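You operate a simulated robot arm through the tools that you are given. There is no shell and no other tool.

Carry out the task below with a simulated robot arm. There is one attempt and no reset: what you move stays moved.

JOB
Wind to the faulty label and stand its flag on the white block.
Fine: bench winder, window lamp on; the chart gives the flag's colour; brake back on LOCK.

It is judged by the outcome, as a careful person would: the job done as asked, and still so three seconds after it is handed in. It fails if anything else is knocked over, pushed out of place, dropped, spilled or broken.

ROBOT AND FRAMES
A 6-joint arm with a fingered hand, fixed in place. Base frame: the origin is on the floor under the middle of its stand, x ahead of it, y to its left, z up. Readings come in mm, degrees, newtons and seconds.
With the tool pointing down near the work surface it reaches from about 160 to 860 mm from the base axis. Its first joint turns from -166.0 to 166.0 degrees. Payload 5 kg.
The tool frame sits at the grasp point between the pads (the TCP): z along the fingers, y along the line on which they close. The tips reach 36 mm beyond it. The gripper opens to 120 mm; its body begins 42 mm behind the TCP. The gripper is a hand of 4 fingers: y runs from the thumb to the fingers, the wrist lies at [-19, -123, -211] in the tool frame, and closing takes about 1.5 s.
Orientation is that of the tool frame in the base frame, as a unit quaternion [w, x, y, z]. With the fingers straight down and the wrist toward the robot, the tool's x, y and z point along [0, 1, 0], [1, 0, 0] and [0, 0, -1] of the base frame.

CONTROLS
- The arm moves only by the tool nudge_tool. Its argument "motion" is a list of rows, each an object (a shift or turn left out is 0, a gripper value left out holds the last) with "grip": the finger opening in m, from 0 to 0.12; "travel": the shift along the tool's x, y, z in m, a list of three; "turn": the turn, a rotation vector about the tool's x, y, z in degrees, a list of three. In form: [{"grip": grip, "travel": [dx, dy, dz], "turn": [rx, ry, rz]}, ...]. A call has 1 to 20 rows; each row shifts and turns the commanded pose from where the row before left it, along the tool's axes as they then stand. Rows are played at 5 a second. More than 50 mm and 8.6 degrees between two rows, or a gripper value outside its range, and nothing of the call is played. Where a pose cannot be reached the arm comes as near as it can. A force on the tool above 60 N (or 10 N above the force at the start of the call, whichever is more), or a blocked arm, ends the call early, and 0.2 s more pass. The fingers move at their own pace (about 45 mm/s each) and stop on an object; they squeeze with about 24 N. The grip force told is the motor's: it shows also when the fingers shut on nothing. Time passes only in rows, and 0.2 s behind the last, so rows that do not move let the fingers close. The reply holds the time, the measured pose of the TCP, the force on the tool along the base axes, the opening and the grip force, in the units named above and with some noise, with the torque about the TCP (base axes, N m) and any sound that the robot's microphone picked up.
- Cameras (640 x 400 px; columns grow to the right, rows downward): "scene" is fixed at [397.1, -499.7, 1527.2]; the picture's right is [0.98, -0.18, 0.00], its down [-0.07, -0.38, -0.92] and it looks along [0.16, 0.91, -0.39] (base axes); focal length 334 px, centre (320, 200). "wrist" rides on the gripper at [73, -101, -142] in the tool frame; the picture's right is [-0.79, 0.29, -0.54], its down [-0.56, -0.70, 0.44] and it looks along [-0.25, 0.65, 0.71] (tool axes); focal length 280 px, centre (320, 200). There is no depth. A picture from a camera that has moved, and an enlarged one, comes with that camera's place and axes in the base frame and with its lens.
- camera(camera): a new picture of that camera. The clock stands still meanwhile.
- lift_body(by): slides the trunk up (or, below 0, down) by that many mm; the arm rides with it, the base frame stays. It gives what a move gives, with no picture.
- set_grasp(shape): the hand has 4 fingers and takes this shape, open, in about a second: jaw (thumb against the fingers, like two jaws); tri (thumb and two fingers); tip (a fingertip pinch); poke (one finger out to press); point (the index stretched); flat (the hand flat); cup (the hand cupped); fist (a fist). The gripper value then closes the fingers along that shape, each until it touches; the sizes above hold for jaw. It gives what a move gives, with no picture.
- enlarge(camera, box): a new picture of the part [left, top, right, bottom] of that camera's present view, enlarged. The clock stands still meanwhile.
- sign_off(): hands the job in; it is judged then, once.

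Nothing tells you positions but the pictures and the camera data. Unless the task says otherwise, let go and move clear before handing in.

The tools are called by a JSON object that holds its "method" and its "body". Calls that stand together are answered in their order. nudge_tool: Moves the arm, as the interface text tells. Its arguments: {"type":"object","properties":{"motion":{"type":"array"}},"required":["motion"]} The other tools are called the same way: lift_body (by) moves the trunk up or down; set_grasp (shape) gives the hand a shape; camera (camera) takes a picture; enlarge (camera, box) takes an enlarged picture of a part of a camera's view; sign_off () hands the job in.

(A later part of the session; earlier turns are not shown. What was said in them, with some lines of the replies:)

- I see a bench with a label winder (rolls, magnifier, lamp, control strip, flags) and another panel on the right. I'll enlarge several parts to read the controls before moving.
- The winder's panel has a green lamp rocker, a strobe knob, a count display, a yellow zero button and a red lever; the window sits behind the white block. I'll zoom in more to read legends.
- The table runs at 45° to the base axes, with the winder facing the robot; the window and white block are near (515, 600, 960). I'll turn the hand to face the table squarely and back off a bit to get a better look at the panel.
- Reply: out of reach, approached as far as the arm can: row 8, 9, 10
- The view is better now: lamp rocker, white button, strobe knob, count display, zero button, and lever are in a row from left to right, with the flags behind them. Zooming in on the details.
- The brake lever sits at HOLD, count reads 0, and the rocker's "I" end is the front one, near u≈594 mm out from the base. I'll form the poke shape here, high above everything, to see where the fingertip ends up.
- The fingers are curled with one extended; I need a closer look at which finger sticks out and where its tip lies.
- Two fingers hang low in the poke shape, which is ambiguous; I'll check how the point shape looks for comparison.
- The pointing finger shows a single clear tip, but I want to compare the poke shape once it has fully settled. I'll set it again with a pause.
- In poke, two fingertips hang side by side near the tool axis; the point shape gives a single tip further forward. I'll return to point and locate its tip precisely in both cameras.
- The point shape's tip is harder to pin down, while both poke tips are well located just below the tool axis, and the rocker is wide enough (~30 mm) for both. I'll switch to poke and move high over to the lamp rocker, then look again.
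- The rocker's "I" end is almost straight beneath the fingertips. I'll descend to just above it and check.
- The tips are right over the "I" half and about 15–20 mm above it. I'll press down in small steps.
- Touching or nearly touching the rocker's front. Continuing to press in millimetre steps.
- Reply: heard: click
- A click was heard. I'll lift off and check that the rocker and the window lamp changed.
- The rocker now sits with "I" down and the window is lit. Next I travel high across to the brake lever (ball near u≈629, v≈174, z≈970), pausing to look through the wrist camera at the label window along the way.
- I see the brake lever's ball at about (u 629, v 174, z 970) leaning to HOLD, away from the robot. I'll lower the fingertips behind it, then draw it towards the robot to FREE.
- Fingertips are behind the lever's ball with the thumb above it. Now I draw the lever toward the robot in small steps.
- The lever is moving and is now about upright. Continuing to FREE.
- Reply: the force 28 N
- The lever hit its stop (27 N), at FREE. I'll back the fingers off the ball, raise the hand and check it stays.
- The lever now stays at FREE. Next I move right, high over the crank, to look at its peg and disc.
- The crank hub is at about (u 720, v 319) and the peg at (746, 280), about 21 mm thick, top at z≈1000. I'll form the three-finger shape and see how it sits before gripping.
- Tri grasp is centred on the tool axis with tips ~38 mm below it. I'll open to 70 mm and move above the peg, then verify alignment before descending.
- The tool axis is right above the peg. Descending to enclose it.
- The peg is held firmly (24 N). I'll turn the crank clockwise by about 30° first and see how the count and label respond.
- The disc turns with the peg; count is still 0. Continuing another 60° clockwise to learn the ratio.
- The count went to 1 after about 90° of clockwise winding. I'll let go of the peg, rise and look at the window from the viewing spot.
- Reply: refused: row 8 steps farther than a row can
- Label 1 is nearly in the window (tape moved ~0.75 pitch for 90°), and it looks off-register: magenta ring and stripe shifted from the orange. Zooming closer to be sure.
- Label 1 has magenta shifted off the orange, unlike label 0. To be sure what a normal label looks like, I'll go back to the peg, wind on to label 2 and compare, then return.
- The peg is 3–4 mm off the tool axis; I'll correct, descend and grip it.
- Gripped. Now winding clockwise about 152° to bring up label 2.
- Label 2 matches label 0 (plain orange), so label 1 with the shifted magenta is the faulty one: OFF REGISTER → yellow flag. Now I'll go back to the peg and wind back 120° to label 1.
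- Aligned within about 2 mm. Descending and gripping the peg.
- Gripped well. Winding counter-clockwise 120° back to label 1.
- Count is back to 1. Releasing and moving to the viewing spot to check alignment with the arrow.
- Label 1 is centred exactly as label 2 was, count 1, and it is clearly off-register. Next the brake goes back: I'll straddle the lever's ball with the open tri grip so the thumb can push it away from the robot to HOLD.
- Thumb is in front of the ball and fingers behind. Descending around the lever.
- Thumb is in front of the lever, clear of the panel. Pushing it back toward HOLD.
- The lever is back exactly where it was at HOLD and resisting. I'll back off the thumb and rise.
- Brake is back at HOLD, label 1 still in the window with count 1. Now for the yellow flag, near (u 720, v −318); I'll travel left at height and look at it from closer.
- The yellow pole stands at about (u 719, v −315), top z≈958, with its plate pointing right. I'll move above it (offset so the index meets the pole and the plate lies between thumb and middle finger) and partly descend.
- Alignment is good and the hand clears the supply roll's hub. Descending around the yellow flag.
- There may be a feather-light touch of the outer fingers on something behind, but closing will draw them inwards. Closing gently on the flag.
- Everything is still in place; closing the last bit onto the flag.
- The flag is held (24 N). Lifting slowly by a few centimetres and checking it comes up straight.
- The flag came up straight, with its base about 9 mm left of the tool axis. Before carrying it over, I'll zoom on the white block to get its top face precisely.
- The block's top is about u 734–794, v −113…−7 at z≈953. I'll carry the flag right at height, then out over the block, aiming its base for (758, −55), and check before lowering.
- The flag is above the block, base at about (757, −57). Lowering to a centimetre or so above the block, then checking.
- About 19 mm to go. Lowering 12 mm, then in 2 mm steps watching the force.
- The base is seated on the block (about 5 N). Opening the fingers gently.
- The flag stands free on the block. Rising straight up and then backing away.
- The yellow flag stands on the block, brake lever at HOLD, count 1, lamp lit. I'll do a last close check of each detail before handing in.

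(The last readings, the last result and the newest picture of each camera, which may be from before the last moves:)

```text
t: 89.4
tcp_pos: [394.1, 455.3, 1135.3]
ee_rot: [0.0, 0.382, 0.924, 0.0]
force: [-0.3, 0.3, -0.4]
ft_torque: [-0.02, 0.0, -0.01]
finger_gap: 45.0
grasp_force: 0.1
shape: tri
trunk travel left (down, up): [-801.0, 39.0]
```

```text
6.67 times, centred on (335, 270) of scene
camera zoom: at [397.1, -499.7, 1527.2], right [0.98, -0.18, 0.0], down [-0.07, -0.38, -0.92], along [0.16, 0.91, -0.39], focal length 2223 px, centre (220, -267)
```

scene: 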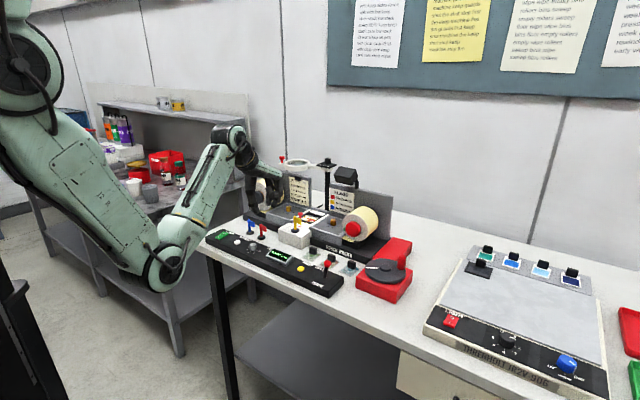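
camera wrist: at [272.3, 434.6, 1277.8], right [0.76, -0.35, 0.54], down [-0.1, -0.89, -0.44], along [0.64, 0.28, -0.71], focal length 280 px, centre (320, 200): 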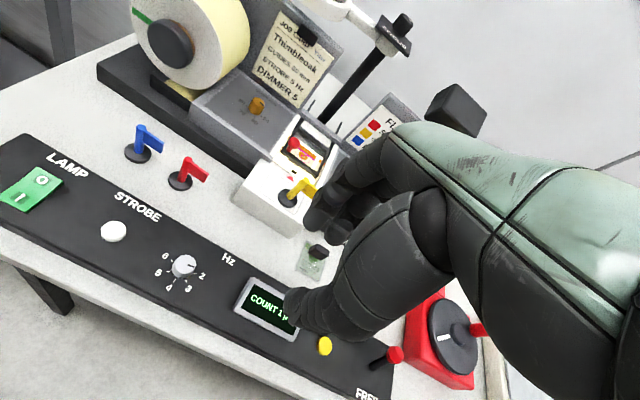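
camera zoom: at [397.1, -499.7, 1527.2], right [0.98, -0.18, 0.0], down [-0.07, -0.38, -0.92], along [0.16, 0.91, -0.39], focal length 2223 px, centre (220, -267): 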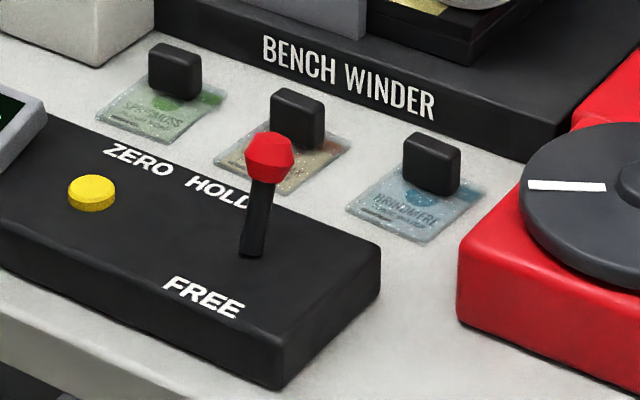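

The off-register label 1 is centred under the lit window at count 1. The yellow flag (OFF REGISTER) stands upright on the white block, the brake lever is back at HOLD (this panel's name for LOCK), and everything else is where it was. Handing in.

{"method": "sign_off", "body": {}}

```text
The job is handed in.
```

I wound the bench winder to the faulty label and stood the yellow flag upright on the white block; the job is handed in.

- **Fault:** Label 1 is off register, with its magenta ring and stripe printed out of line with the orange. Labels 0 and 2 and the part of label 3 I could see looked normal. I did not check beyond those.
- **Flag:** The chart gives yellow for off register.
- **Winding:** I went on to label 2 to compare, then wound back. Label 1 is centred at the red arrow, and the counter reads 1.
- **Lamp:** The window lamp is on.
- **Brake:** The lever is back where it started. The panel marks that position HOLD, not LOCK, and I took them to mean the same thing.

The job card's guide, strobe and dimmer settings were left as they were. In the last pictures nothing else looked knocked over or moved.
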